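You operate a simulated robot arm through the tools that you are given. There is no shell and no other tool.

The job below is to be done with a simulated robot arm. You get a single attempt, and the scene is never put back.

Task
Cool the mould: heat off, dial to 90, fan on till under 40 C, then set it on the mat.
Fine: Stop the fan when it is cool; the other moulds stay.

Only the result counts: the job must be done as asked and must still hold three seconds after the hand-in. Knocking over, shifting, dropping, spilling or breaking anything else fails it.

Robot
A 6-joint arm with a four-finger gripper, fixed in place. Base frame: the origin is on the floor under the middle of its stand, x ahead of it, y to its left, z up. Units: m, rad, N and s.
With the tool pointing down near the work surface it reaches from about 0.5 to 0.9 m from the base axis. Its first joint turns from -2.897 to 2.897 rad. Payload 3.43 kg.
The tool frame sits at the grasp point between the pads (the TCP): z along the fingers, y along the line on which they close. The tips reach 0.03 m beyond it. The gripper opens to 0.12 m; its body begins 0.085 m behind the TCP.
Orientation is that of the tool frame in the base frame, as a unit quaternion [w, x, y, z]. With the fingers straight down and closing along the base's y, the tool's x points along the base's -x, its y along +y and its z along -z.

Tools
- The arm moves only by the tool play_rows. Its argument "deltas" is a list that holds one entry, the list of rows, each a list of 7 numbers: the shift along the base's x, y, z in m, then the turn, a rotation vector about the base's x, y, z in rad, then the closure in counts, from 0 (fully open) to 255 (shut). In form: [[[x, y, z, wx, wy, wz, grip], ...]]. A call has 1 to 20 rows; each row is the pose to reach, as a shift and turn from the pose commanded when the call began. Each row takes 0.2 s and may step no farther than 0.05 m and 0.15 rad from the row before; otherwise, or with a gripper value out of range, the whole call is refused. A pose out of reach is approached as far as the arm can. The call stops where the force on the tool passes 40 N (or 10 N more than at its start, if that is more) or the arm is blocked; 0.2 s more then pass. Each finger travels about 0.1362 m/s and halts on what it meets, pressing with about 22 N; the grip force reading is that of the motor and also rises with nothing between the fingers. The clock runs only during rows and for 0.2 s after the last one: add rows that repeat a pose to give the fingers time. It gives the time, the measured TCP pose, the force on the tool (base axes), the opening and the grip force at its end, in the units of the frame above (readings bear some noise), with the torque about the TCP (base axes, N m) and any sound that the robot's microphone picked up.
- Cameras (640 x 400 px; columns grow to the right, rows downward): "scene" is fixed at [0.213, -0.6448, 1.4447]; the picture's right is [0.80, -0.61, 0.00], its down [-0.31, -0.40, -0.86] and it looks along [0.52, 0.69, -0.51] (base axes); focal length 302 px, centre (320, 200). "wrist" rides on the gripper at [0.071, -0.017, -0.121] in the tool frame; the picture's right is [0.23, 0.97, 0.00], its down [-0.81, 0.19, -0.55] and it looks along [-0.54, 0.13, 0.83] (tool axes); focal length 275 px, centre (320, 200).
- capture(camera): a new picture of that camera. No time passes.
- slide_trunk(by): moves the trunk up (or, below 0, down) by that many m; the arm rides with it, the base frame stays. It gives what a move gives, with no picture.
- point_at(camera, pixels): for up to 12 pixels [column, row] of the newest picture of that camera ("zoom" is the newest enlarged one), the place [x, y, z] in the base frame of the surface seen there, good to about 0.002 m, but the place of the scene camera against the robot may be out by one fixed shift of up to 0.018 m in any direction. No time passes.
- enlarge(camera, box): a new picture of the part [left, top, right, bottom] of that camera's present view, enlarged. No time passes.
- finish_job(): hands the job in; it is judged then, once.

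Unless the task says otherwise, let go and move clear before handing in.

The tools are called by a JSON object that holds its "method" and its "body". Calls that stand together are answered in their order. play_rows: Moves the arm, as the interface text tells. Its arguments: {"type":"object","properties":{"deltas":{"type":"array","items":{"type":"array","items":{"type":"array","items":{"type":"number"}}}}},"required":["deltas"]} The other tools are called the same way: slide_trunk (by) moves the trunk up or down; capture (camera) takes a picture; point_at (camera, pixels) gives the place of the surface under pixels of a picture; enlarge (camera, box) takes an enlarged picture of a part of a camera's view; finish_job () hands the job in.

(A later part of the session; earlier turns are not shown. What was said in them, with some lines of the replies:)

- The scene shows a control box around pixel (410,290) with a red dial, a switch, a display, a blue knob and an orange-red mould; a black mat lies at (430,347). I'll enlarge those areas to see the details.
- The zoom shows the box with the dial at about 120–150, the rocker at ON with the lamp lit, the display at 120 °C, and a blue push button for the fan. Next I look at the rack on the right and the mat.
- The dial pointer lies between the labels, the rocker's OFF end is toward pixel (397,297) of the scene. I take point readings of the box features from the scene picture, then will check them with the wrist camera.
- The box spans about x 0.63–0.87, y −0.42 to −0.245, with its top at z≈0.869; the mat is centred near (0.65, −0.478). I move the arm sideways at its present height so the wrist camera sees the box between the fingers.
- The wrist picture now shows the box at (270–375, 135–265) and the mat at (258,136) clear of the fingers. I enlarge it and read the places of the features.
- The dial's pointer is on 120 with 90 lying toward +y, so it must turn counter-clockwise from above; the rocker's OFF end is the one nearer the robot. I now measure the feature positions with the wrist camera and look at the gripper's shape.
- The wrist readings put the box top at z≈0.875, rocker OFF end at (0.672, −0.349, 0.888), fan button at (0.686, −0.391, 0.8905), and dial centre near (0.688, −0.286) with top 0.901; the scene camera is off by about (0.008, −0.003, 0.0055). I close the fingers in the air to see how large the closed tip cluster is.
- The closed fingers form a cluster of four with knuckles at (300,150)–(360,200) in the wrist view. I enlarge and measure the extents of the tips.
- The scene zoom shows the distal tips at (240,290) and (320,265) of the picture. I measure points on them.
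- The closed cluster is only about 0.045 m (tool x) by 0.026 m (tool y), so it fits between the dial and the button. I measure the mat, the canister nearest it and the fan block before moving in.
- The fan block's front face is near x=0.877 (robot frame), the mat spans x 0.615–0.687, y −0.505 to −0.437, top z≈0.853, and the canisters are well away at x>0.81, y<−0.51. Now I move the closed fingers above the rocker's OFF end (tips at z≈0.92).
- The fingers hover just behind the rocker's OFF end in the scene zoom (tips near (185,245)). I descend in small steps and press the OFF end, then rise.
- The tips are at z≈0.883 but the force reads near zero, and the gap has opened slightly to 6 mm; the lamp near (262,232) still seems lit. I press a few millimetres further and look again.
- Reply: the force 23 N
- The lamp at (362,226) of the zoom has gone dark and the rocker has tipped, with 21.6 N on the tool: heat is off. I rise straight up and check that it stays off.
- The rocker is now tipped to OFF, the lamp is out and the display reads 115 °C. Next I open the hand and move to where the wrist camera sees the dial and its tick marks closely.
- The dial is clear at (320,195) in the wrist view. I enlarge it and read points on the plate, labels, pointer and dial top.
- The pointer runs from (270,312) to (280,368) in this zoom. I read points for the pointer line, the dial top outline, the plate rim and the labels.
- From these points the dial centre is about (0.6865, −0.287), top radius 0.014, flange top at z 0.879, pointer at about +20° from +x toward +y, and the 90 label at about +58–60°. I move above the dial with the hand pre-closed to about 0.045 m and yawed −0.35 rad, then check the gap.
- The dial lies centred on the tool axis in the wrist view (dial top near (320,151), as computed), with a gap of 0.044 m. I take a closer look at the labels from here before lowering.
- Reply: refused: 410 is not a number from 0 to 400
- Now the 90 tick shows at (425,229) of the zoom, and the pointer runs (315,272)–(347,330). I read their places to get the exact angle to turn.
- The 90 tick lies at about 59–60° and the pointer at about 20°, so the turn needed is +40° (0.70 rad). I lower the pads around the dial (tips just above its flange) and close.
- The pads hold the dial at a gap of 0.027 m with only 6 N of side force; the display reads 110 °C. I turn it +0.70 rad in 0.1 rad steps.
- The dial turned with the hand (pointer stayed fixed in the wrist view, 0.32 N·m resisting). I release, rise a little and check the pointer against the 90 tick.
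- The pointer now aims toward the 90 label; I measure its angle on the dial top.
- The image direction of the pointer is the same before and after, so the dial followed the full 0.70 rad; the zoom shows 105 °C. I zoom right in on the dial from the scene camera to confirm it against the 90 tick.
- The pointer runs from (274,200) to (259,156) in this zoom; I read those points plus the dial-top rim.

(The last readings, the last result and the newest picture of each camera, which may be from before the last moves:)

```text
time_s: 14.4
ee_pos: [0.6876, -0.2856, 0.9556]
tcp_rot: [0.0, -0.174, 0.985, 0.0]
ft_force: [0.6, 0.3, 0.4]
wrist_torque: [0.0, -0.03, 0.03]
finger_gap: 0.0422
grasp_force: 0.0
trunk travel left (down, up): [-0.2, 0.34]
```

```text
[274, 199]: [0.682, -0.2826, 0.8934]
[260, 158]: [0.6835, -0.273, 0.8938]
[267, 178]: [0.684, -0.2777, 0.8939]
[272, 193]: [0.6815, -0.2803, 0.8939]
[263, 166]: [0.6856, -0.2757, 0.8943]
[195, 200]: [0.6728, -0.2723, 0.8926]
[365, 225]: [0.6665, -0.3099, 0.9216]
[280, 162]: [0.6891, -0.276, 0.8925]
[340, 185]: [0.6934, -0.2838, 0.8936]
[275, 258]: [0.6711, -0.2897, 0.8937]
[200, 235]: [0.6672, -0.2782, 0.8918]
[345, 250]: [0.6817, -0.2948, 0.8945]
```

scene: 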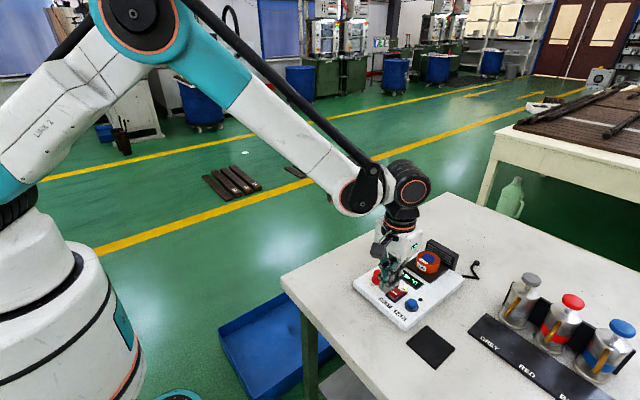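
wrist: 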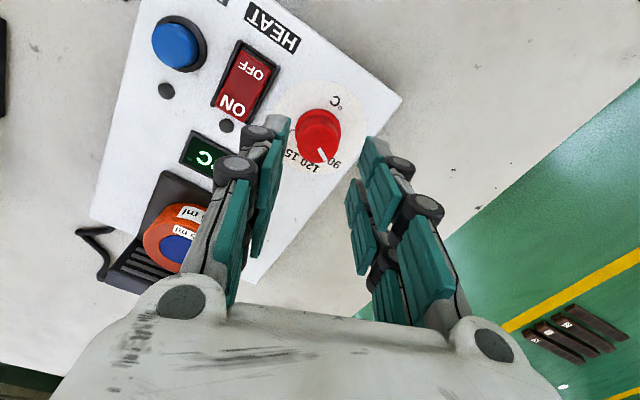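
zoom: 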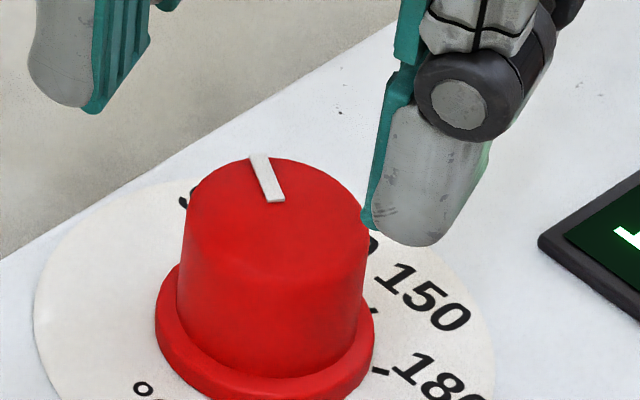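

The pointer works out at roughly 60°, matching the 90 tick, so the dial is set. Next I square the hand, close it and go above the blue fan button at (0.686, −0.391).

{"method": "play_rows", "body": {"deltas": [[[0, 0, 0.01, 0, 0, -0.1, 165], [0, -0.035, 0.01, 0, 0, -0.2, 200], [0, -0.07, 0.01, 0, 0, -0.3, 255], [0, -0.1042, 0.01, 0, 0, -0.35, 255], [0, -0.1042, -0.01, 0, 0, -0.35, 255], [0, -0.1042, -0.02, 0, 0, -0.35, 255], [0, -0.1042, -0.02, 0, 0, -0.35, 255]]]}}

{"method": "enlarge", "body": {"camera": "scene", "box": [360, 250, 440, 310]}}

{"method": "capture", "body": {"camera": "wrist"}}

```text
time_s: 16.0
ee_pos: [0.6852, -0.3902, 0.9356]
tcp_rot: [-0.001, 0.0, 1.0, 0.0]
ft_force: [0.1, -0.5, 0.3]
wrist_torque: [0.0, -0.01, 0.0]
finger_gap: 0.0
grasp_force: 22.3
trunk travel left (down, up): [-0.2, 0.34]
```

```text
6.67 times, centred on (400, 280) of scene
```

zoom: 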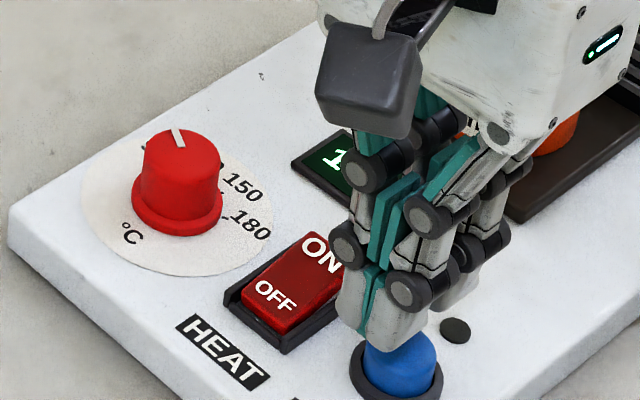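

```text
taken
```

wrist: 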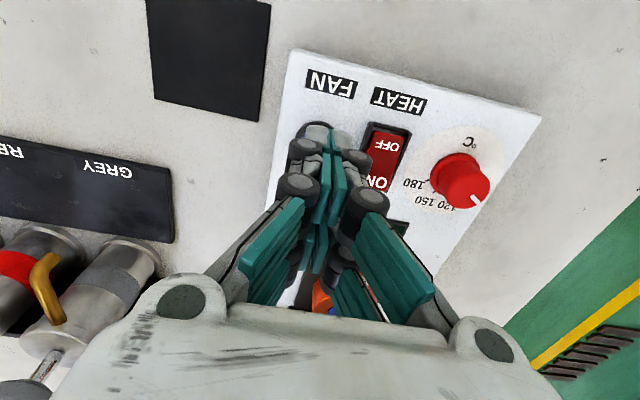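

The tips (z≈0.906) sit above the fan button in the scene zoom at (400,350). I press down gently by a few millimetres past contact.

{"method": "play_rows", "body": {"deltas": [[[0, 0, -0.01, 0, 0, 0, 255], [0, 0, -0.015, 0, 0, 0, 255], [0, 0, -0.017, 0, 0, 0, 255], [0, 0, -0.019, 0, 0, 0, 255]]]}}

{"method": "enlarge", "body": {"camera": "scene", "box": [360, 250, 440, 310]}}

```text
time_s: 17.0
ee_pos: [0.6867, -0.3898, 0.9157]
tcp_rot: [0.0, 0.0, 1.0, 0.0]
ft_force: [-0.4, -0.3, 0.8]
wrist_torque: [-0.02, -0.02, 0.01]
finger_gap: 0.0001
grasp_force: 22.1
trunk travel left (down, up): [-0.2, 0.34]
```

```text
6.67 times, centred on (400, 280) of scene
```

zoom: 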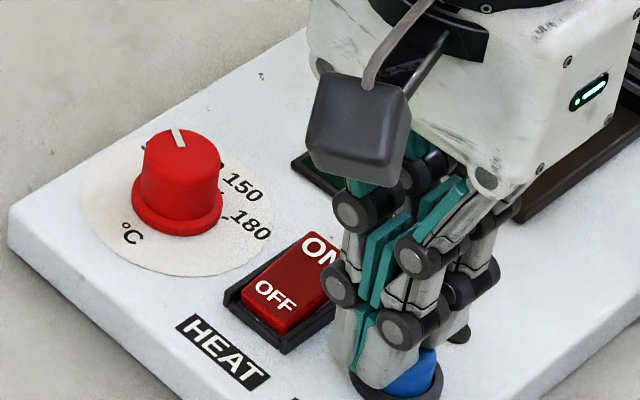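

The tips have just reached the button top with nearly no force. I press 2–4 mm more and check force and the fan lamp.

{"method": "play_rows", "body": {"deltas": [[[0, 0, -0.0015, 0, 0, 0, 255], [0, 0, -0.003, 0, 0, 0, 255]]]}}

{"method": "enlarge", "body": {"camera": "scene", "box": [380, 270, 440, 315]}}

```text
time_s: 17.6
ee_pos: [0.6882, -0.39, 0.9127]
tcp_rot: [0.0, 0.0, 1.0, 0.0]
ft_force: [1.0, 0.4, 1.5]
wrist_torque: [0.02, -0.01, -0.01]
finger_gap: 0.006
grasp_force: 33.2
trunk travel left (down, up): [-0.2, 0.34]
```

```text
8.89 times, centred on (410, 292) of scene
```

zoom: 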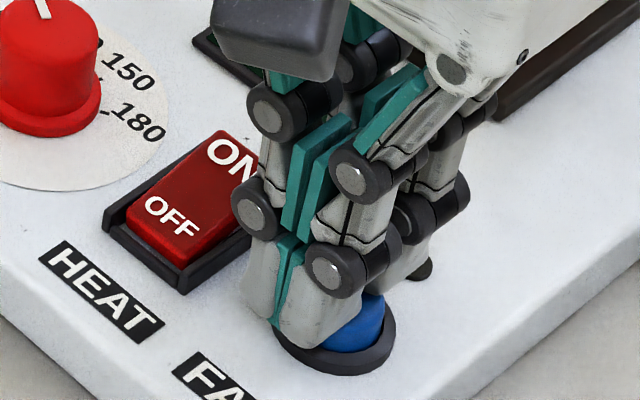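

Contact has begun (gap opened to 6 mm, 1.5 N) but the lamp at (420,270) is still dark. I press on in small steps.

{"method": "play_rows", "body": {"deltas": [[[0, 0, -0.0015, 0, 0, 0, 255], [0, 0, -0.003, 0, 0, 0, 255]]]}}

{"method": "enlarge", "body": {"camera": "scene", "box": [380, 270, 440, 315]}}

```text
time_s: 18.2
ee_pos: [0.6867, -0.391, 0.9103]
tcp_rot: [0.0, 0.0, 1.0, 0.001]
ft_force: [-0.4, 0.0, 1.4]
wrist_torque: [0.01, -0.02, -0.01]
finger_gap: 0.006
grasp_force: 33.4
trunk travel left (down, up): [-0.2, 0.34]
heard: click
```

```text
8.89 times, centred on (410, 292) of scene
```

zoom: 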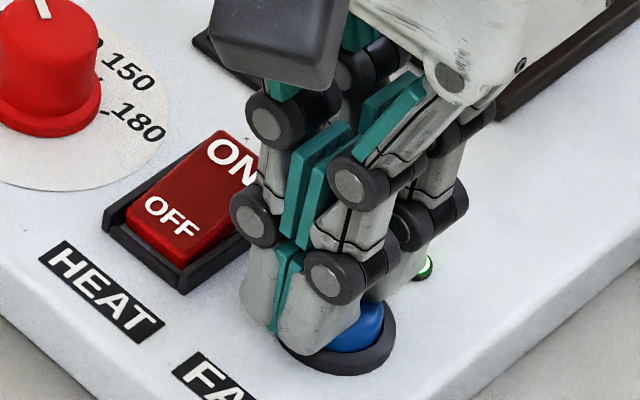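

A click was heard and the green lamp beside the button at (424,268) is lit: the fan is on. I rise and step back toward the robot so the display can be seen.

{"method": "play_rows", "body": {"deltas": [[[0, 0, 0.02, 0, 0, 0, 255], [0, 0, 0.05, 0, 0, 0, 255], [-0.03, 0, 0.08, 0, 0, 0, 255], [-0.07, 0, 0.1, 0, 0, 0, 255], [-0.1, 0, 0.12, 0, 0, 0, 255]]]}}

{"method": "enlarge", "body": {"camera": "scene", "box": [340, 230, 500, 330]}}

```text
time_s: 19.4
ee_pos: [0.5877, -0.3912, 1.0316]
tcp_rot: [0.0, 0.0, 1.0, 0.0]
ft_force: [0.6, 0.0, -0.5]
wrist_torque: [-0.04, 0.01, 0.01]
finger_gap: 0.0
grasp_force: 32.9
trunk travel left (down, up): [-0.2, 0.34]
```

```text
4.00 times, centred on (420, 280) of scene
```

zoom: 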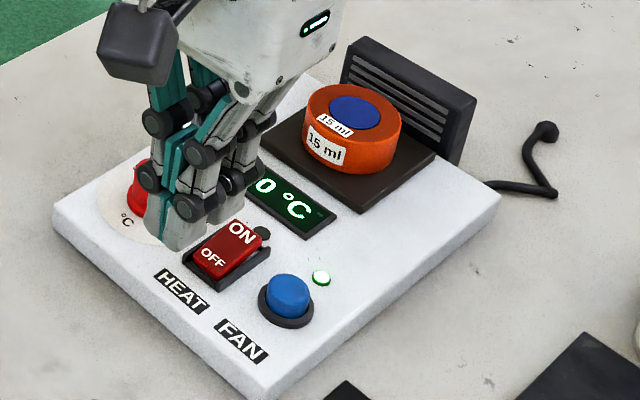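

The fan lamp at (321,278) is lit and the hand partly hides the display. I open the hand and shift it slightly so the wrist camera sees the display and the mould while time passes.

{"method": "play_rows", "body": {"deltas": [[[0.02, 0.015, 0.02, 0, 0, 0, 0], [0.045, 0.035, 0.03, 0, 0, 0, 0], [0.045, 0.035, 0.03, 0, 0, 0, 0], [0.045, 0.035, 0.03, 0, 0, 0, 0], [0.045, 0.035, 0.03, 0, 0, 0, 0], [0.045, 0.035, 0.03, 0, 0, 0, 0], [0.045, 0.035, 0.03, 0, 0, 0, 0]]]}}

{"method": "capture", "body": {"camera": "wrist"}}

{"method": "enlarge", "body": {"camera": "wrist", "box": [240, 120, 400, 300]}}

```text
time_s: 21.0
ee_pos: [0.6315, -0.3559, 1.0618]
tcp_rot: [0.0, 0.0, 1.0, 0.0]
ft_force: [-0.1, 1.0, -0.6]
wrist_torque: [0.01, 0.03, -0.03]
finger_gap: 0.12
grasp_force: 0.0
trunk travel left (down, up): [-0.2, 0.34]
```

```text
taken
```

wrist: 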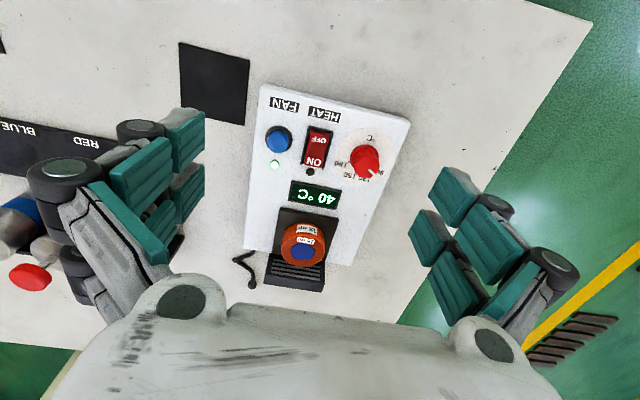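

```text
2.22 times, centred on (320, 210) of wrist
```

zoom: 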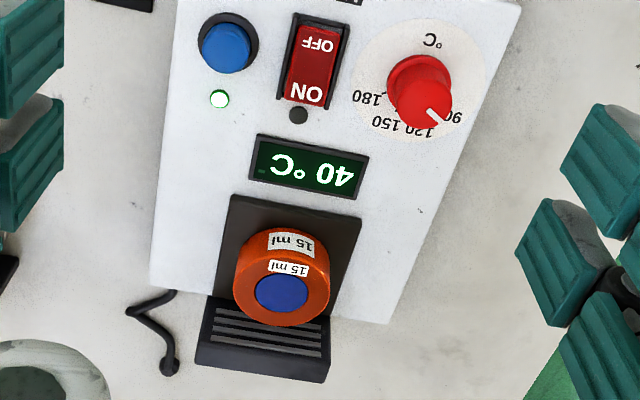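

The display already reads 40 °C, so it needs a moment more; meanwhile I measure the mould (orange ring at (283,275) in the zoom) and the fan block.

{"method": "point_at", "body": {"camera": "zoom", "pixels": [[282, 293], [237, 290], [328, 290], [282, 260], [282, 322], [282, 232], [240, 220], [350, 230], [270, 335], [230, 325], [325, 340], [415, 80]]}}

{"method": "play_rows", "body": {"deltas": [[[0, 0, 0, 0, 0, 0, 0], [0, 0, 0, 0, 0, 0, 0], [0, 0, 0, 0, 0, 0, 0], [0, 0, 0, 0, 0, 0, 0]]]}}

{"method": "enlarge", "body": {"camera": "wrist", "box": [240, 120, 400, 300]}}

```text
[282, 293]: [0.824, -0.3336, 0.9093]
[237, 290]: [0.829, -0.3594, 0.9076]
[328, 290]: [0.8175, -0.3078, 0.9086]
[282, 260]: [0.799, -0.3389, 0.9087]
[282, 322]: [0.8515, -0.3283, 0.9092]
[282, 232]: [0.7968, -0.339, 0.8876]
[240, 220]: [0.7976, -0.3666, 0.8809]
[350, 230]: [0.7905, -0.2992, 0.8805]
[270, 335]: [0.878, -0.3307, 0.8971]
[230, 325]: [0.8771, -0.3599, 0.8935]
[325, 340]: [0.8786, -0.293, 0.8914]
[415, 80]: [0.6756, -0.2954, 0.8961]
```

```text
time_s: 22.0
ee_pos: [0.6311, -0.3571, 1.0611]
tcp_rot: [0.0, -0.001, 1.0, 0.0]
ft_force: [0.0, -0.1, 0.0]
wrist_torque: [-0.01, 0.0, 0.02]
finger_gap: 0.12
grasp_force: 0.1
trunk travel left (down, up): [-0.2, 0.34]
```

```text
2.22 times, centred on (320, 210) of wrist
```

zoom: 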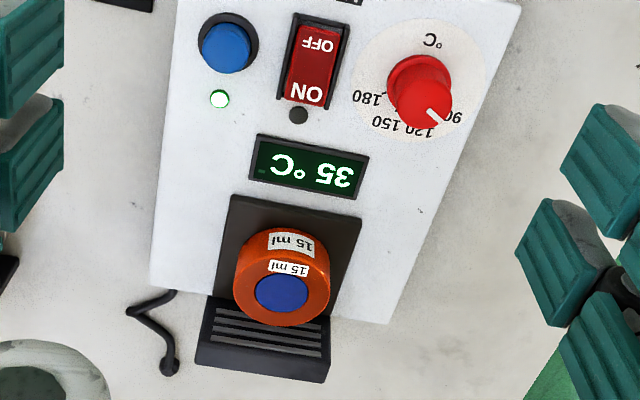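

The display now reads 35 °C, so the mould is cool and the fan must be stopped; the mould's centre is (0.825, −0.3335), diameter 0.053, top z 0.909. I close the hand and return above the fan button, then press as before.

{"method": "play_rows", "body": {"deltas": [[[0.02, -0.012, -0.02, 0, 0, 0, 255], [0.04, -0.024, -0.05, 0, 0, 0, 255], [0.055, -0.035, -0.085, 0, 0, 0, 255], [0.055, -0.035, -0.115, 0, 0, 0, 255], [0.055, -0.035, -0.13, 0, 0, 0, 255], [0.055, -0.035, -0.14, 0, 0, 0, 255], [0.055, -0.035, -0.145, 0, 0, 0, 255], [0.055, -0.035, -0.148, 0, 0, 0, 255], [0.055, -0.035, -0.15, 0, 0, 0, 255]]]}}

{"method": "enlarge", "body": {"camera": "scene", "box": [380, 270, 440, 315]}}

```text
time_s: 24.0
ee_pos: [0.6857, -0.3917, 0.9109]
tcp_rot: [0.001, 0.0, 1.0, 0.0]
ft_force: [2.2, -1.0, 3.5]
wrist_torque: [-0.05, -0.01, 0.02]
finger_gap: 0.0061
grasp_force: 33.0
trunk travel left (down, up): [-0.2, 0.34]
heard: click
```

```text
8.89 times, centred on (410, 292) of scene
```

zoom: 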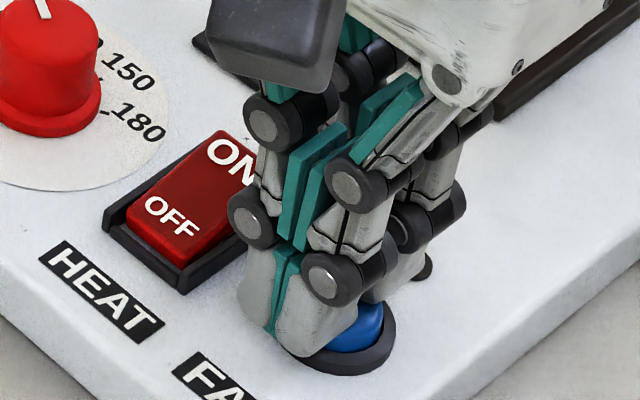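

A second click was heard and the fan lamp at (424,265) is dark again, so the fan is off. I rise and move over the mould with the hand opening to about 0.09 m.

{"method": "play_rows", "body": {"deltas": [[[0, 0, 0.03, 0, 0, 0, 255], [0, 0, 0.07, 0, 0, 0, 255], [0.03, 0.012, 0.1, 0, 0, 0, 255], [0.07, 0.03, 0.1, 0, 0, 0, 60], [0.105, 0.045, 0.1, 0, 0, 0, 60], [0.1385, 0.0575, 0.1, 0, 0, 0, 60], [0.1385, 0.0575, 0.1, 0, 0, 0, 60]]]}}

{"method": "capture", "body": {"camera": "wrist"}}

{"method": "enlarge", "body": {"camera": "scene", "box": [340, 230, 500, 330]}}

```text
time_s: 25.6
ee_pos: [0.8267, -0.334, 1.0089]
tcp_rot: [0.0, 0.0, 1.0, 0.0]
ft_force: [0.2, 0.0, -1.1]
wrist_torque: [-0.01, -0.02, -0.02]
finger_gap: 0.0919
grasp_force: 0.1
trunk travel left (down, up): [-0.2, 0.34]
```

```text
taken
```

wrist: 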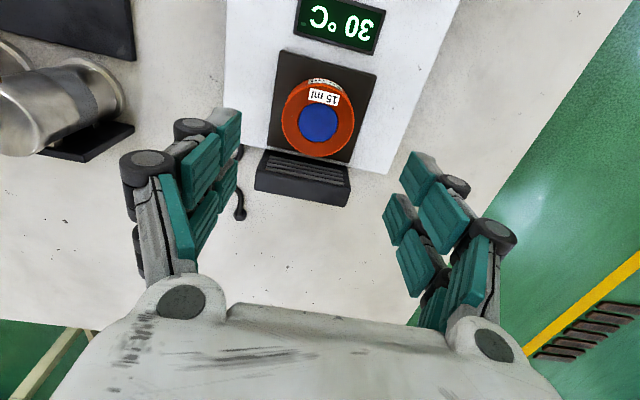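

```text
4.00 times, centred on (420, 280) of scene
```

zoom: 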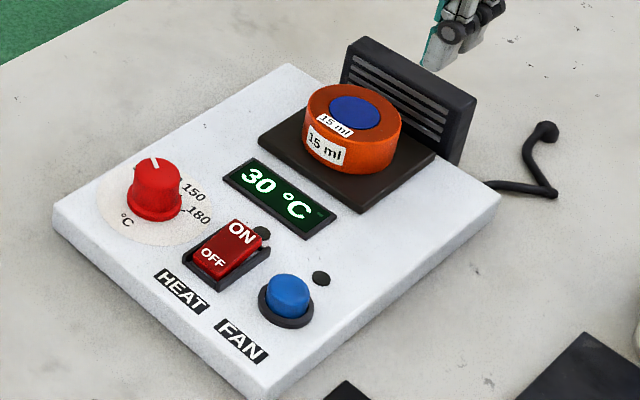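

The display reads 30 °C, the fan lamp and heat lamp are dark, and the mould's top sits at (319,121) in the wrist view, right where the tool axis projects. I check its centre once more from here along with the clearances.

{"method": "point_at", "body": {"camera": "wrist", "pixels": [[319, 122], [285, 120], [353, 120], [319, 92], [319, 153], [300, 155], [305, 165], [258, 168], [345, 180], [275, 130], [370, 120], [318, 175]]}}

{"method": "enlarge", "body": {"camera": "wrist", "box": [250, 40, 390, 210]}}

```text
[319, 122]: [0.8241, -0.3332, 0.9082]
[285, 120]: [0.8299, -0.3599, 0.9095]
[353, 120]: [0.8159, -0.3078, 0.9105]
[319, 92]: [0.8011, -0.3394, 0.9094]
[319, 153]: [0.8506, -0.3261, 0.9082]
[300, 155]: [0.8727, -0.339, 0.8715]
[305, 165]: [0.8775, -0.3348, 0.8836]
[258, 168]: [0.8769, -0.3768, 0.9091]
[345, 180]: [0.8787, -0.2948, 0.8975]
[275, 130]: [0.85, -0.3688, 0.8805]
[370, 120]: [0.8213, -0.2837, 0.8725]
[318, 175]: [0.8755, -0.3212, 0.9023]
```

```text
2.35 times, centred on (320, 125) of wrist
```

zoom: 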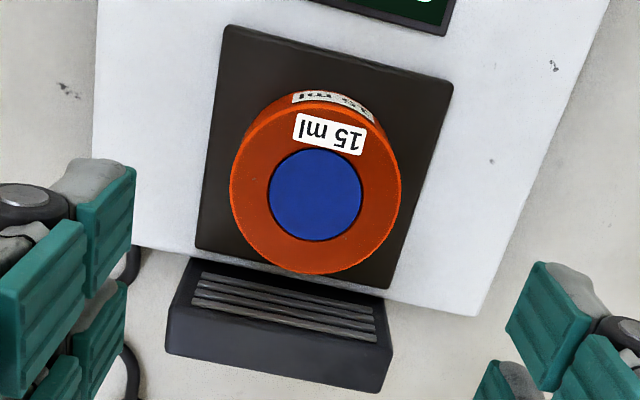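

The mould is centred within about 1 mm of the tool axis. I descend so the tips come to about z 0.887, stopping to check before closing.

{"method": "play_rows", "body": {"deltas": [[[0, 0, -0.03, 0, 0, 0, 60], [0, 0, -0.06, 0, 0, 0, 60], [0, 0, -0.08, 0, 0, 0, 60], [0, 0, -0.094, 0, 0, 0, 60], [0, 0, -0.094, 0, 0, 0, 60]]]}}

{"method": "capture", "body": {"camera": "wrist"}}

{"method": "enlarge", "body": {"camera": "scene", "box": [380, 225, 480, 300]}}

```text
time_s: 26.8
ee_pos: [0.8247, -0.3328, 0.9164]
tcp_rot: [0.0, 0.0, 1.0, 0.0]
ft_force: [-0.2, 0.2, 0.7]
wrist_torque: [-0.01, -0.01, -0.01]
finger_gap: 0.092
grasp_force: 0.0
trunk travel left (down, up): [-0.2, 0.34]
```

```text
taken
```

wrist: 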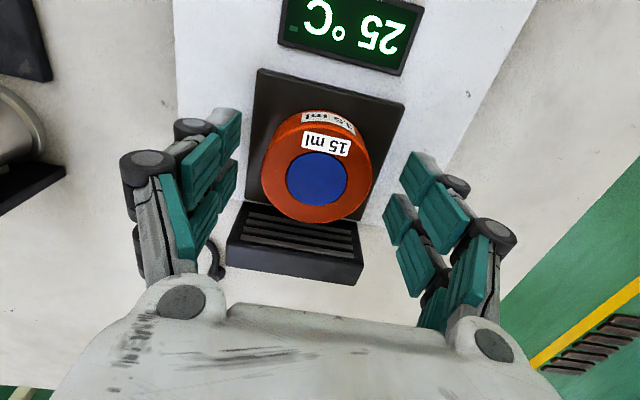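

```text
5.33 times, centred on (430, 262) of scene
```

zoom: 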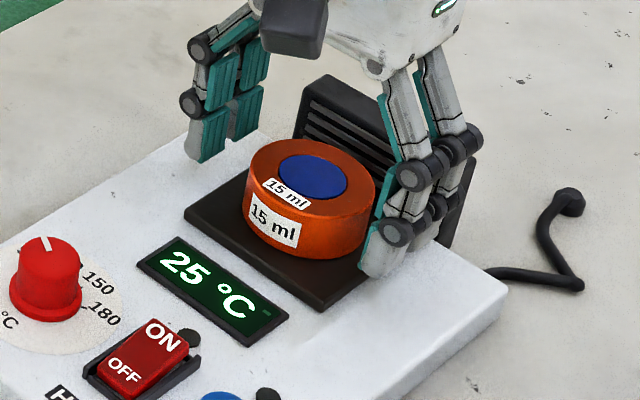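

The fingers straddle the mould evenly (display 25 °C) and the fan block is clear behind. I close on the mould.

{"method": "play_rows", "body": {"deltas": [[[0, 0, 0, 0, 0, 0, 110], [0, 0, 0, 0, 0, 0, 150], [0, 0, 0, 0, 0, 0, 255], [0, 0, 0, 0, 0, 0, 255], [0, 0, 0, 0, 0, 0, 255]]]}}

{"method": "capture", "body": {"camera": "wrist"}}

{"method": "enlarge", "body": {"camera": "scene", "box": [380, 225, 480, 300]}}

```text
time_s: 28.0
ee_pos: [0.8242, -0.3318, 0.9173]
tcp_rot: [0.001, 0.0, 1.0, 0.0]
ft_force: [5.4, -3.3, 17.6]
wrist_torque: [-0.1, -0.11, 0.0]
finger_gap: 0.0568
grasp_force: 22.5
trunk travel left (down, up): [-0.2, 0.34]
```

```text
taken
```

wrist: 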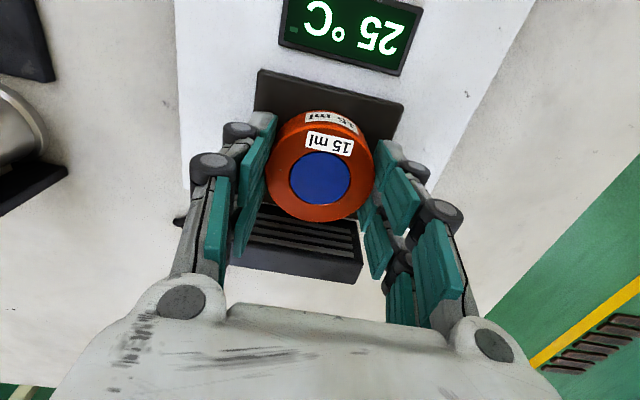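

```text
5.33 times, centred on (430, 262) of scene
```

zoom: 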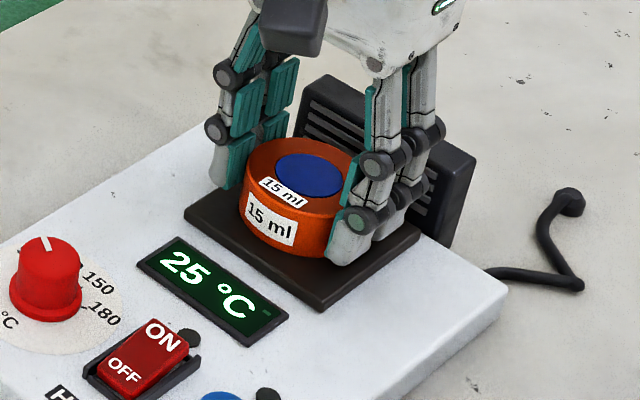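

The grip holds at 0.057 m with 22 N, though there is a 17.6 N upward force on the tool (tips perhaps on the plate). I lift slowly by 15 mm and inspect.

{"method": "play_rows", "body": {"deltas": [[[0, 0, 0.003, 0, 0, 0, 255], [0, 0, 0.006, 0, 0, 0, 255], [0, 0, 0.012, 0, 0, 0, 255], [0, 0, 0.02, 0, 0, 0, 255], [0, 0, 0.02, 0, 0, 0, 255]]]}}

{"method": "capture", "body": {"camera": "wrist"}}

{"method": "enlarge", "body": {"camera": "scene", "box": [380, 225, 480, 300]}}

```text
time_s: 29.2
ee_pos: [0.8257, -0.3336, 0.9363]
tcp_rot: [0.0, 0.0, 1.0, 0.001]
ft_force: [0.4, 0.8, -2.1]
wrist_torque: [-0.02, 0.0, -0.01]
finger_gap: 0.0568
grasp_force: 21.8
trunk travel left (down, up): [-0.2, 0.34]
```

```text
taken
```

wrist: 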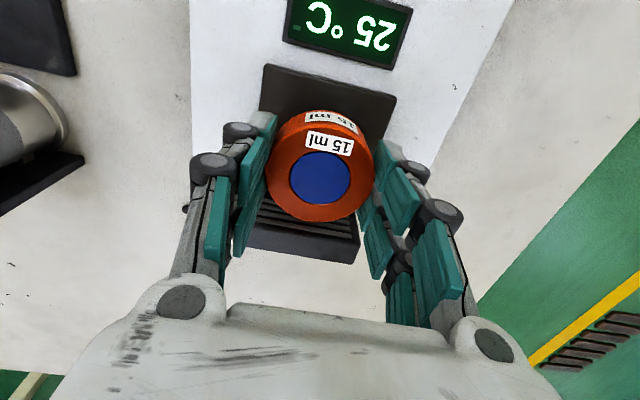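

```text
5.33 times, centred on (430, 262) of scene
```

zoom: 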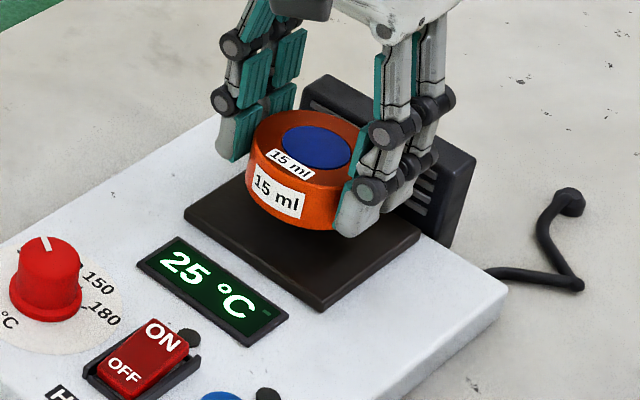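

The mould is lifted level in the grip (about 2 N of weight). I check its centre against the tool axis, then carry it up.

{"method": "point_at", "body": {"camera": "wrist", "pixels": [[320, 178], [268, 165], [373, 165], [320, 218], [320, 155], [290, 180], [350, 178], [320, 204], [310, 160]]}}

{"method": "play_rows", "body": {"deltas": [[[0, 0, 0.03, 0, 0, 0, 255], [0, 0, 0.06, 0, 0, 0, 255], [-0.03, -0.024, 0.065, 0, 0, -0.14, 255], [-0.06, -0.048, 0.065, 0, 0, -0.28, 255], [-0.09, -0.072, 0.065, 0, 0, -0.42, 255], [-0.12, -0.096, 0.065, 0, 0, -0.56, 255], [-0.15, -0.12, 0.065, 0, 0, -0.7, 255], [-0.173, -0.1385, 0.065, 0, 0, -0.84, 255], [-0.173, -0.1385, 0.065, 0, 0, -0.98, 255], [-0.173, -0.1385, 0.065, 0, 0, -1.12, 255], [-0.173, -0.1385, 0.065, 0, 0, -1.26, 255], [-0.173, -0.1385, 0.065, 0, 0, -1.4, 255], [-0.173, -0.1385, 0.065, 0, 0, -1.5, 255], [-0.173, -0.1385, 0.065, 0, 0, -1.5708, 255], [-0.173, -0.1385, 0.065, 0, 0, -1.5708, 255]]]}}

{"method": "capture", "body": {"camera": "wrist"}}

{"method": "capture", "body": {"camera": "scene"}}

```text
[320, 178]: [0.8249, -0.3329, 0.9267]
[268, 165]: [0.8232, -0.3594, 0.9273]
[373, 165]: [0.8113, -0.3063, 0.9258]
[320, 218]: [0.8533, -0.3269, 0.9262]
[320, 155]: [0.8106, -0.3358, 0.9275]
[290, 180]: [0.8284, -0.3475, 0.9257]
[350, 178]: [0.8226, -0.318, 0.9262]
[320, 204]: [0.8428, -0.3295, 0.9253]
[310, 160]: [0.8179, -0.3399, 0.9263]
```

```text
time_s: 32.4
ee_pos: [0.6519, -0.4717, 1.0018]
tcp_rot: [-0.001, 0.708, 0.707, 0.0]
ft_force: [0.7, 0.7, -1.7]
wrist_torque: [0.02, 0.02, 0.01]
finger_gap: 0.0568
grasp_force: 22.2
trunk travel left (down, up): [-0.2, 0.34]
```

```text
taken
```

wrist: 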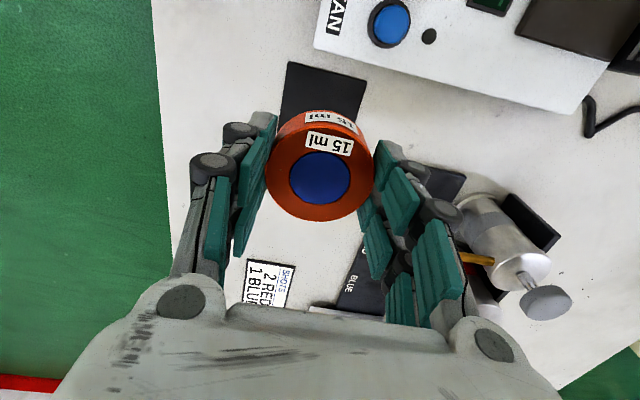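

```text
taken
```

scene: 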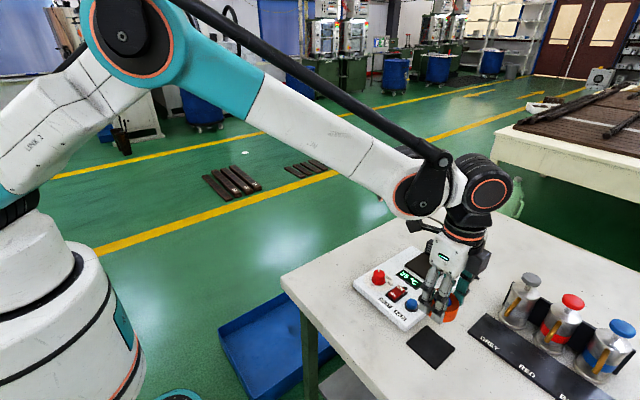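

The mould hangs level right above the mat area, hand yawed −90° so the fingers open along x, away from the box. I verify the mat corners once more before lowering.

{"method": "point_at", "body": {"camera": "wrist", "pixels": [[291, 66], [364, 80], [284, 110], [360, 110], [330, 90], [320, 178]]}}

{"method": "enlarge", "body": {"camera": "scene", "box": [390, 260, 490, 380]}}

```text
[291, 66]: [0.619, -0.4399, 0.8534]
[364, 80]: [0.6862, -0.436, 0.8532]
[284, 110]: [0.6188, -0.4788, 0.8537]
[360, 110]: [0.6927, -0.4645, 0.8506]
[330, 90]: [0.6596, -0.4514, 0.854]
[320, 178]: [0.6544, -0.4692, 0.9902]
```

```text
3.33 times, centred on (440, 320) of scene
```

zoom: 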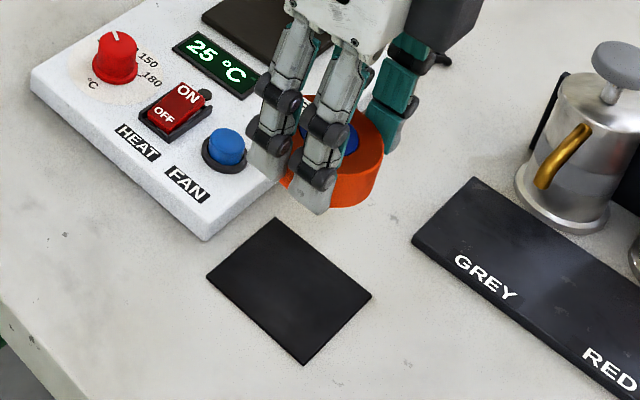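

The mat's edges confirm its centre at (0.652, −0.471), directly under the mould. I lower to just above contact.

{"method": "play_rows", "body": {"deltas": [[[0, 0, -0.04, 0, 0, 0, 255], [0, 0, -0.075, 0, 0, 0, 255], [0, 0, -0.095, 0, 0, 0, 255], [0, 0, -0.103, 0, 0, 0, 255], [0, 0, -0.107, 0, 0, 0, 255], [0, 0, -0.107, 0, 0, 0, 255]]]}}

{"method": "enlarge", "body": {"camera": "scene", "box": [390, 290, 480, 380]}}

```text
time_s: 33.8
ee_pos: [0.6536, -0.4707, 0.8942]
tcp_rot: [0.0, 0.707, 0.707, 0.0]
ft_force: [0.7, 0.7, -2.4]
wrist_torque: [0.0, 0.03, -0.01]
finger_gap: 0.0565
grasp_force: 22.9
trunk travel left (down, up): [-0.2, 0.34]
```

```text
4.44 times, centred on (435, 335) of scene
```

zoom: 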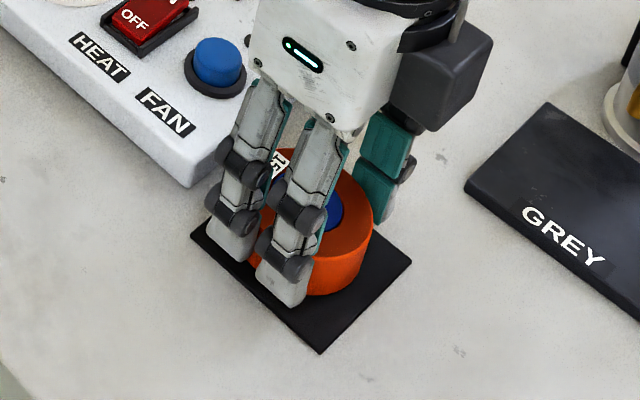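

The mould hovers just over the mat with no contact yet (−2.4 N is just its weight). I lower another 2 mm and read the force.

{"method": "play_rows", "body": {"deltas": [[[0, 0, -0.001, 0, 0, 0, 255], [0, 0, -0.002, 0, 0, 0, 255], [0, 0, -0.002, 0, 0, 0, 255]]]}}

```text
time_s: 34.6
ee_pos: [0.6515, -0.471, 0.892]
tcp_rot: [0.0, 0.707, 0.707, 0.0]
ft_force: [-0.3, -0.5, -1.4]
wrist_torque: [0.02, -0.05, 0.01]
finger_gap: 0.0569
grasp_force: 21.7
trunk travel left (down, up): [-0.2, 0.34]
```

No contact force yet at a tool height of 0.892. I go down 1–2 mm more in small steps.

{"method": "play_rows", "body": {"deltas": [[[0, 0, -0.0008, 0, 0, 0, 255], [0, 0, -0.0016, 0, 0, 0, 255], [0, 0, -0.0016, 0, 0, 0, 255]]]}}

```text
time_s: 35.4
ee_pos: [0.6513, -0.472, 0.8899]
tcp_rot: [-0.001, 0.707, 0.707, 0.0]
ft_force: [2.0, -2.2, 6.8]
wrist_torque: [-0.05, -0.04, 0.02]
finger_gap: 0.0567
grasp_force: 21.8
trunk travel left (down, up): [-0.2, 0.34]
```

Contact: 6.8 N upward at 0.890. I ease back up by 0.8 mm so the tips don't press on the mat, then open gently.

{"method": "play_rows", "body": {"deltas": [[[0, 0, 0.0008, 0, 0, 0, 255], [0, 0, 0.0008, 0, 0, 0, 128], [0, 0, 0.0008, 0, 0, 0, 120], [0, 0, 0.0008, 0, 0, 0, 105], [0, 0, 0.0008, 0, 0, 0, 80], [0, 0, 0.0008, 0, 0, 0, 80]]]}}

{"method": "capture", "body": {"camera": "wrist"}}

{"method": "enlarge", "body": {"camera": "scene", "box": [390, 290, 480, 380]}}

```text
time_s: 36.8
ee_pos: [0.6523, -0.4721, 0.8913]
tcp_rot: [0.001, 0.707, 0.707, 0.0]
ft_force: [-0.1, 0.4, 0.0]
wrist_torque: [-0.01, 0.0, 0.01]
finger_gap: 0.0819
grasp_force: 0.0
trunk travel left (down, up): [-0.2, 0.34]
```

```text
taken
```

wrist: 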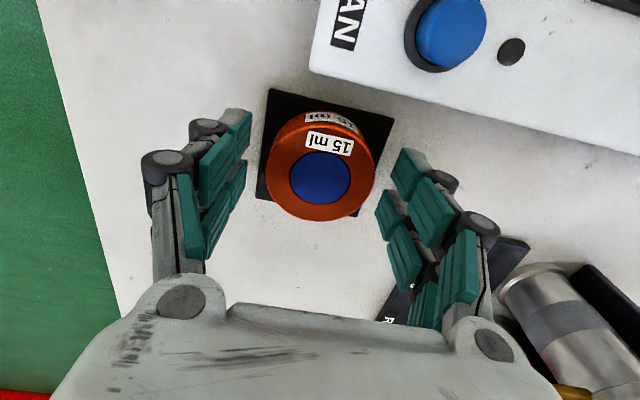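

```text
4.44 times, centred on (435, 335) of scene
```

zoom: 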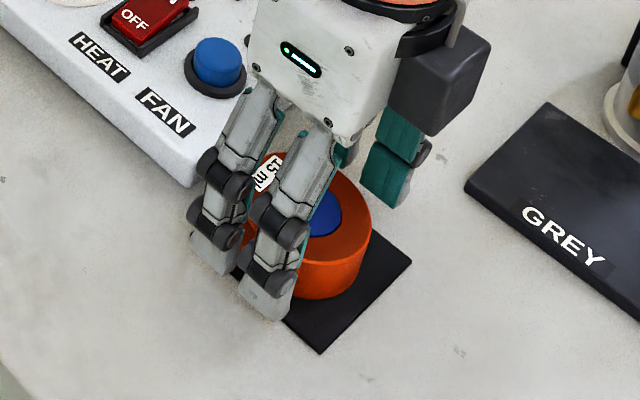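

The fingers are clear of the mould on both sides and it stands on the mat. I rise straight up and move back, then inspect everything.

{"method": "play_rows", "body": {"deltas": [[[0, 0, 0.02, 0, 0, 0, 80], [0, 0, 0.06, 0, 0, 0, 80], [0, 0, 0.1, 0, 0, 0, 80], [0, 0, 0.14, 0, 0, 0, 80], [-0.04, 0, 0.17, 0, 0, 0.14, 80], [-0.08, 0.03, 0.2, 0, 0, 0.28, 60], [-0.11, 0.06, 0.22, 0, 0, 0.42, 60], [-0.13, 0.1, 0.23, 0, 0, 0.56, 60], [-0.13, 0.14, 0.23, 0, 0, 0.7, 60], [-0.13, 0.14, 0.23, 0, 0, 0.7, 60]]]}}

{"method": "capture", "body": {"camera": "scene"}}

{"method": "enlarge", "body": {"camera": "scene", "box": [340, 230, 500, 380]}}

{"method": "capture", "body": {"camera": "wrist"}}

```text
refused: row 6 steps farther than a row can; nothing moved
```

```text
taken
```

scene: 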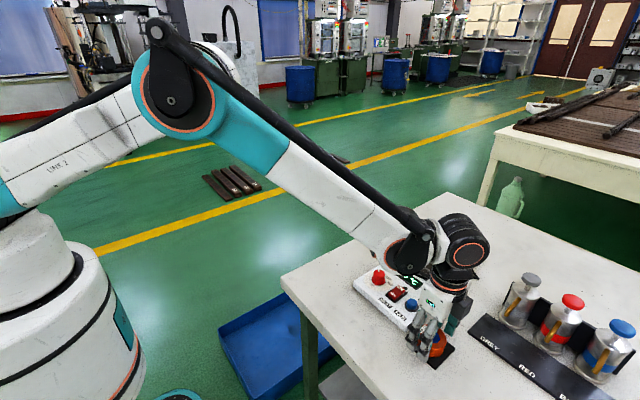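

```text
2.67 times, centred on (420, 305) of scene
```

zoom: 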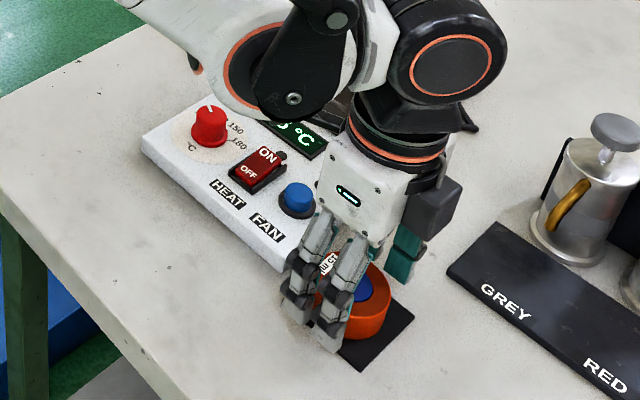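

```text
taken
```

wrist: 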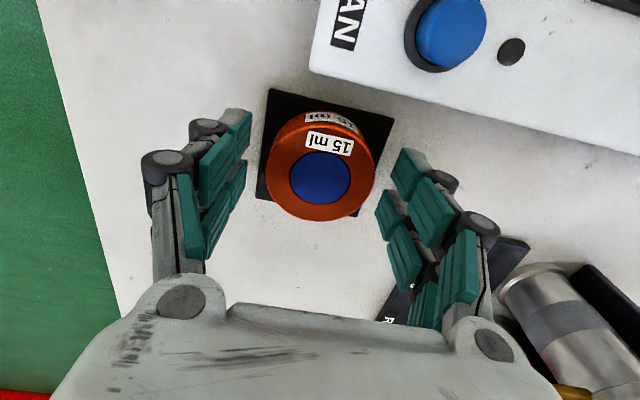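

The call was refused because one row stepped too far, so nothing moved and the hand is still around the mould. I repeat the retreat with shorter steps.

{"method": "play_rows", "body": {"deltas": [[[0, 0, 0.02, 0, 0, 0, 80], [0, 0, 0.06, 0, 0, 0, 80], [0, 0, 0.1, 0, 0, 0, 80], [0, 0, 0.14, 0, 0, 0, 80], [-0.03, 0.0, 0.16, 0, 0, 0.14, 80], [-0.06, 0.02, 0.18, 0, 0, 0.28, 80], [-0.09, 0.04, 0.2, 0, 0, 0.42, 80], [-0.11, 0.07, 0.215, 0, 0, 0.56, 80], [-0.13, 0.1, 0.23, 0, 0, 0.7, 80], [-0.13, 0.14, 0.23, 0, 0, 0.84, 80], [-0.13, 0.14, 0.23, 0, 0, 0.84, 80]]]}}

{"method": "capture", "body": {"camera": "scene"}}

{"method": "enlarge", "body": {"camera": "scene", "box": [340, 230, 500, 380]}}

{"method": "capture", "body": {"camera": "wrist"}}

```text
time_s: 39.2
ee_pos: [0.5212, -0.3305, 1.1217]
tcp_rot: [0.0, 0.357, 0.934, 0.0]
ft_force: [-0.5, -0.6, -0.8]
wrist_torque: [-0.01, 0.05, -0.04]
finger_gap: 0.0824
grasp_force: 0.0
trunk travel left (down, up): [-0.2, 0.34]
```

```text
taken
```

scene: 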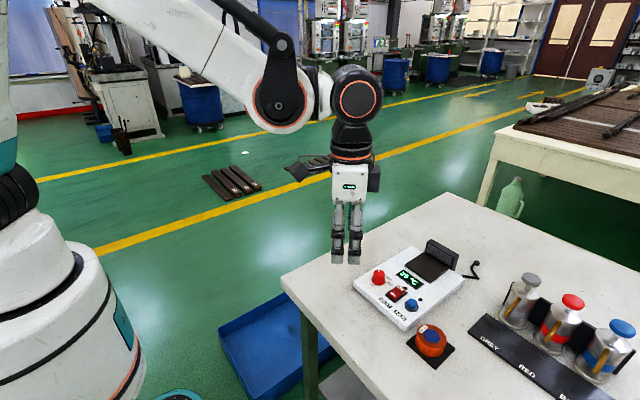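

```text
2.67 times, centred on (420, 305) of scene
```

zoom: 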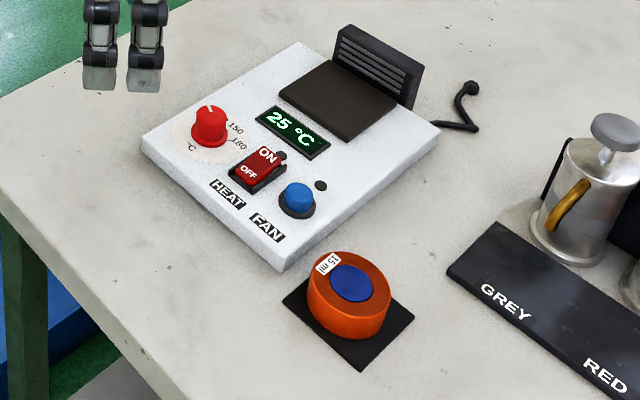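

```text
taken
```

wrist: 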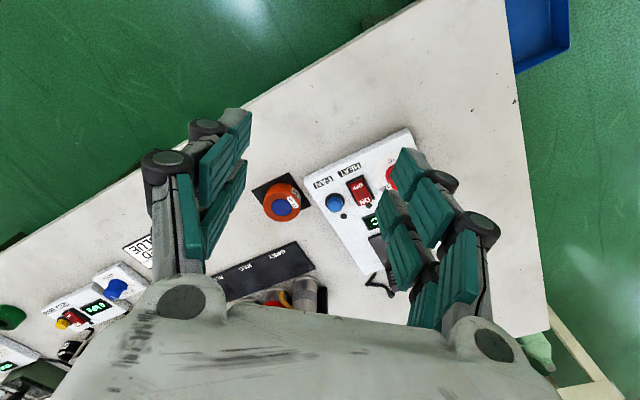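

The mould stands centred on the mat, the display reads 25 °C, both lamps are dark and nothing else has moved. As a last check I zoom in on the dial to confirm the pointer is on 90.

{"method": "enlarge", "body": {"camera": "scene", "box": [362, 260, 402, 285]}}

{"method": "enlarge", "body": {"camera": "wrist", "box": [230, 140, 410, 260]}}

```text
16.00 times, centred on (382, 272) of scene
```

zoom: 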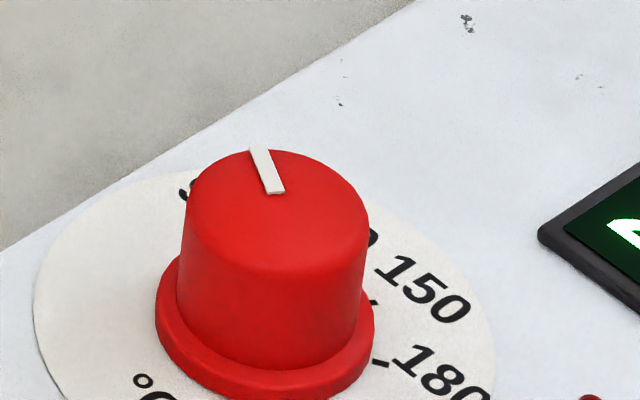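

```text
3.33 times, centred on (320, 200) of wrist
```

zoom: 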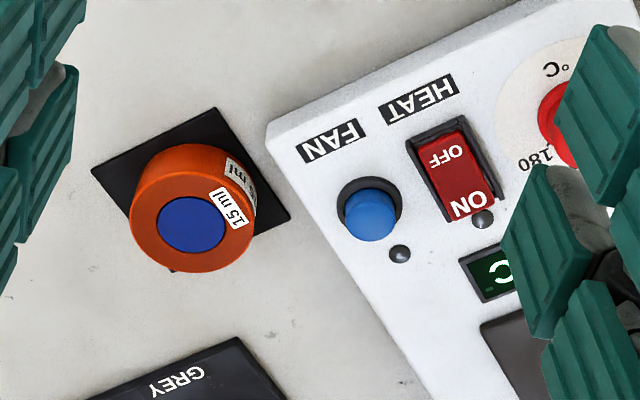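

From this view the pointer works out at about 59°, matching the 90 tick at 60°. For certainty I move the hand to look at the dial from the side where the 90 tick shows.

{"method": "play_rows", "body": {"deltas": [[[0.0186, 0.0165, -0.024, 0, 0, 0, 80], [0.0372, 0.033, -0.048, 0, 0, 0, 80], [0.0558, 0.0495, -0.072, 0, 0, 0, 80], [0.0744, 0.066, -0.096, 0, 0, 0, 80], [0.093, 0.0825, -0.12, 0, 0, 0, 80], [0.093, 0.0825, -0.12, 0, 0, 0, 80]]]}}

{"method": "capture", "body": {"camera": "wrist"}}

{"method": "enlarge", "body": {"camera": "wrist", "box": [280, 160, 360, 230]}}

```text
time_s: 40.6
ee_pos: [0.6156, -0.2491, 1.0005]
tcp_rot: [0.0, 0.357, 0.934, 0.0]
ft_force: [0.2, 0.4, 0.9]
wrist_torque: [0.02, 0.02, 0.01]
finger_gap: 0.0823
grasp_force: 0.0
trunk travel left (down, up): [-0.2, 0.34]
```

```text
taken
```

wrist: 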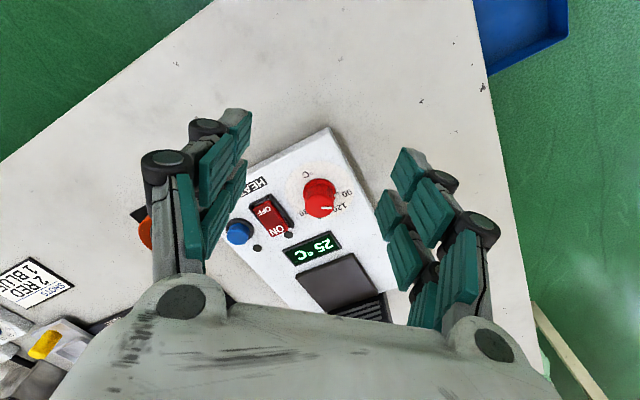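

```text
5.71 times, centred on (320, 195) of wrist
```

zoom: 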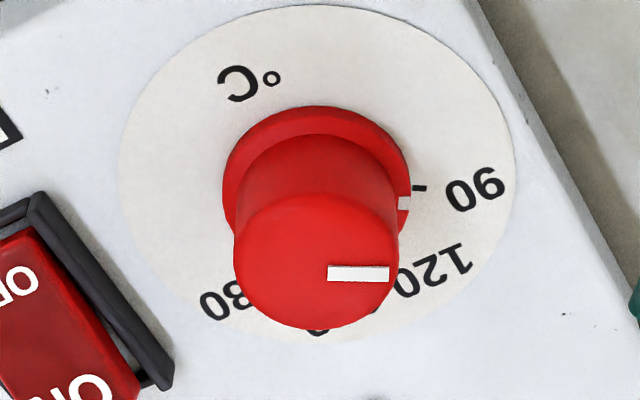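

A white mark on the dial's flange at (404,203) sits close to, but maybe a few degrees short of, the 90 tick at (420,188). I measure both precisely with a larger zoom.

{"method": "enlarge", "body": {"camera": "wrist", "box": [300, 176, 345, 222]}}

{"method": "point_at", "body": {"camera": "zoom", "pixels": [[320, 200], [340, 265], [420, 265], [380, 265], [455, 168], [470, 140], [485, 140], [200, 250], [300, 330], [320, 120], [250, 60], [560, 140]]}}

```text
8.70 times, centred on (322, 199) of wrist
```

zoom: 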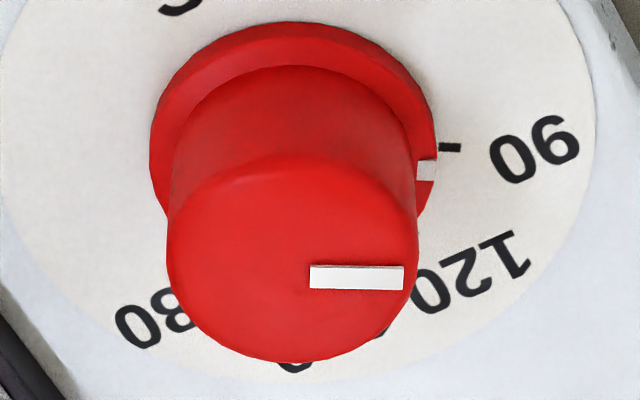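

```text
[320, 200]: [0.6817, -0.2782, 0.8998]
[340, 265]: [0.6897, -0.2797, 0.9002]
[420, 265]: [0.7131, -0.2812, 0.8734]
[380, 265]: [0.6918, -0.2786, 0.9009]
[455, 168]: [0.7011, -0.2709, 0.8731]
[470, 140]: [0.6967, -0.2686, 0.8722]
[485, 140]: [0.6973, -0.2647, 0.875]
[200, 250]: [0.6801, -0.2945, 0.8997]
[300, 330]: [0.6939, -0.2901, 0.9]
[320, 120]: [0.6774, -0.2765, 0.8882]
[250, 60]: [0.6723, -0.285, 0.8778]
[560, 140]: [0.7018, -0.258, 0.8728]
```

The pointer strip's direction computes to about 60° and the flange mark lines up with the 90 tick within a degree or two, so the dial is at 90. I move the hand up and well clear before handing in.

{"method": "play_rows", "body": {"deltas": [[[-0.02, 0.01, 0.03, 0, 0, 0, 60], [-0.04, 0.02, 0.07, 0, 0, 0, 60], [-0.06, 0.03, 0.11, 0, 0, 0, 60], [-0.09, 0.04, 0.14, 0, 0, 0, 60], [-0.1, 0.05, 0.17, 0, 0, 0, 60], [-0.1, 0.05, 0.17, 0, 0, 0, 60]]]}}

{"method": "capture", "body": {"camera": "scene"}}

{"method": "enlarge", "body": {"camera": "scene", "box": [340, 230, 500, 380]}}

```text
time_s: 42.0
ee_pos: [0.5148, -0.1996, 1.1718]
tcp_rot: [0.0, 0.357, 0.934, -0.001]
ft_force: [-0.2, 0.1, -0.9]
wrist_torque: [0.0, 0.01, 0.0]
finger_gap: 0.092
grasp_force: 0.1
trunk travel left (down, up): [-0.2, 0.34]
```

```text
taken
```

scene: 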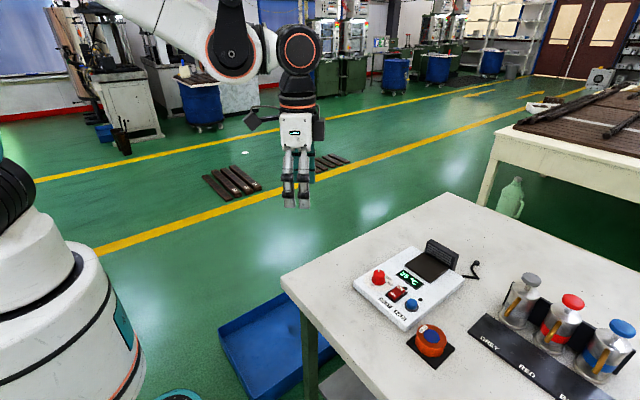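

```text
2.67 times, centred on (420, 305) of scene
```

zoom: 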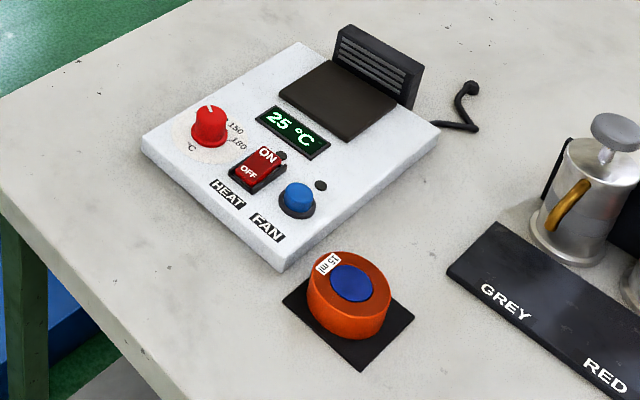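

The final picture shows the heat off (lamp dark, rocker tipped to OFF), the dial at 90, the fan lamp dark and the display at 25 °C. The mould is centred on the mat at (430,340), the hand is clear, and nothing else has moved, so I hand the job in.

{"method": "finish_job", "body": {}}

```text
The job is handed in.
```

The mould is cooled and sitting centred on the mat, and I've handed the job in. I don't have the judge's result.

- **Heat:** the rocker is at OFF and its lamp is dark.
- **Dial:** it is turned from 120 to 90. I measured the pointer at about 60°, within a degree or two of the 90 tick.
- **Fan:** I switched it on with one press and off with a second once the display read 35 °C. The display has since fallen to 25 °C.
- **Everything else:** nothing else looks moved in the final picture. The hand is open and clear of the table.
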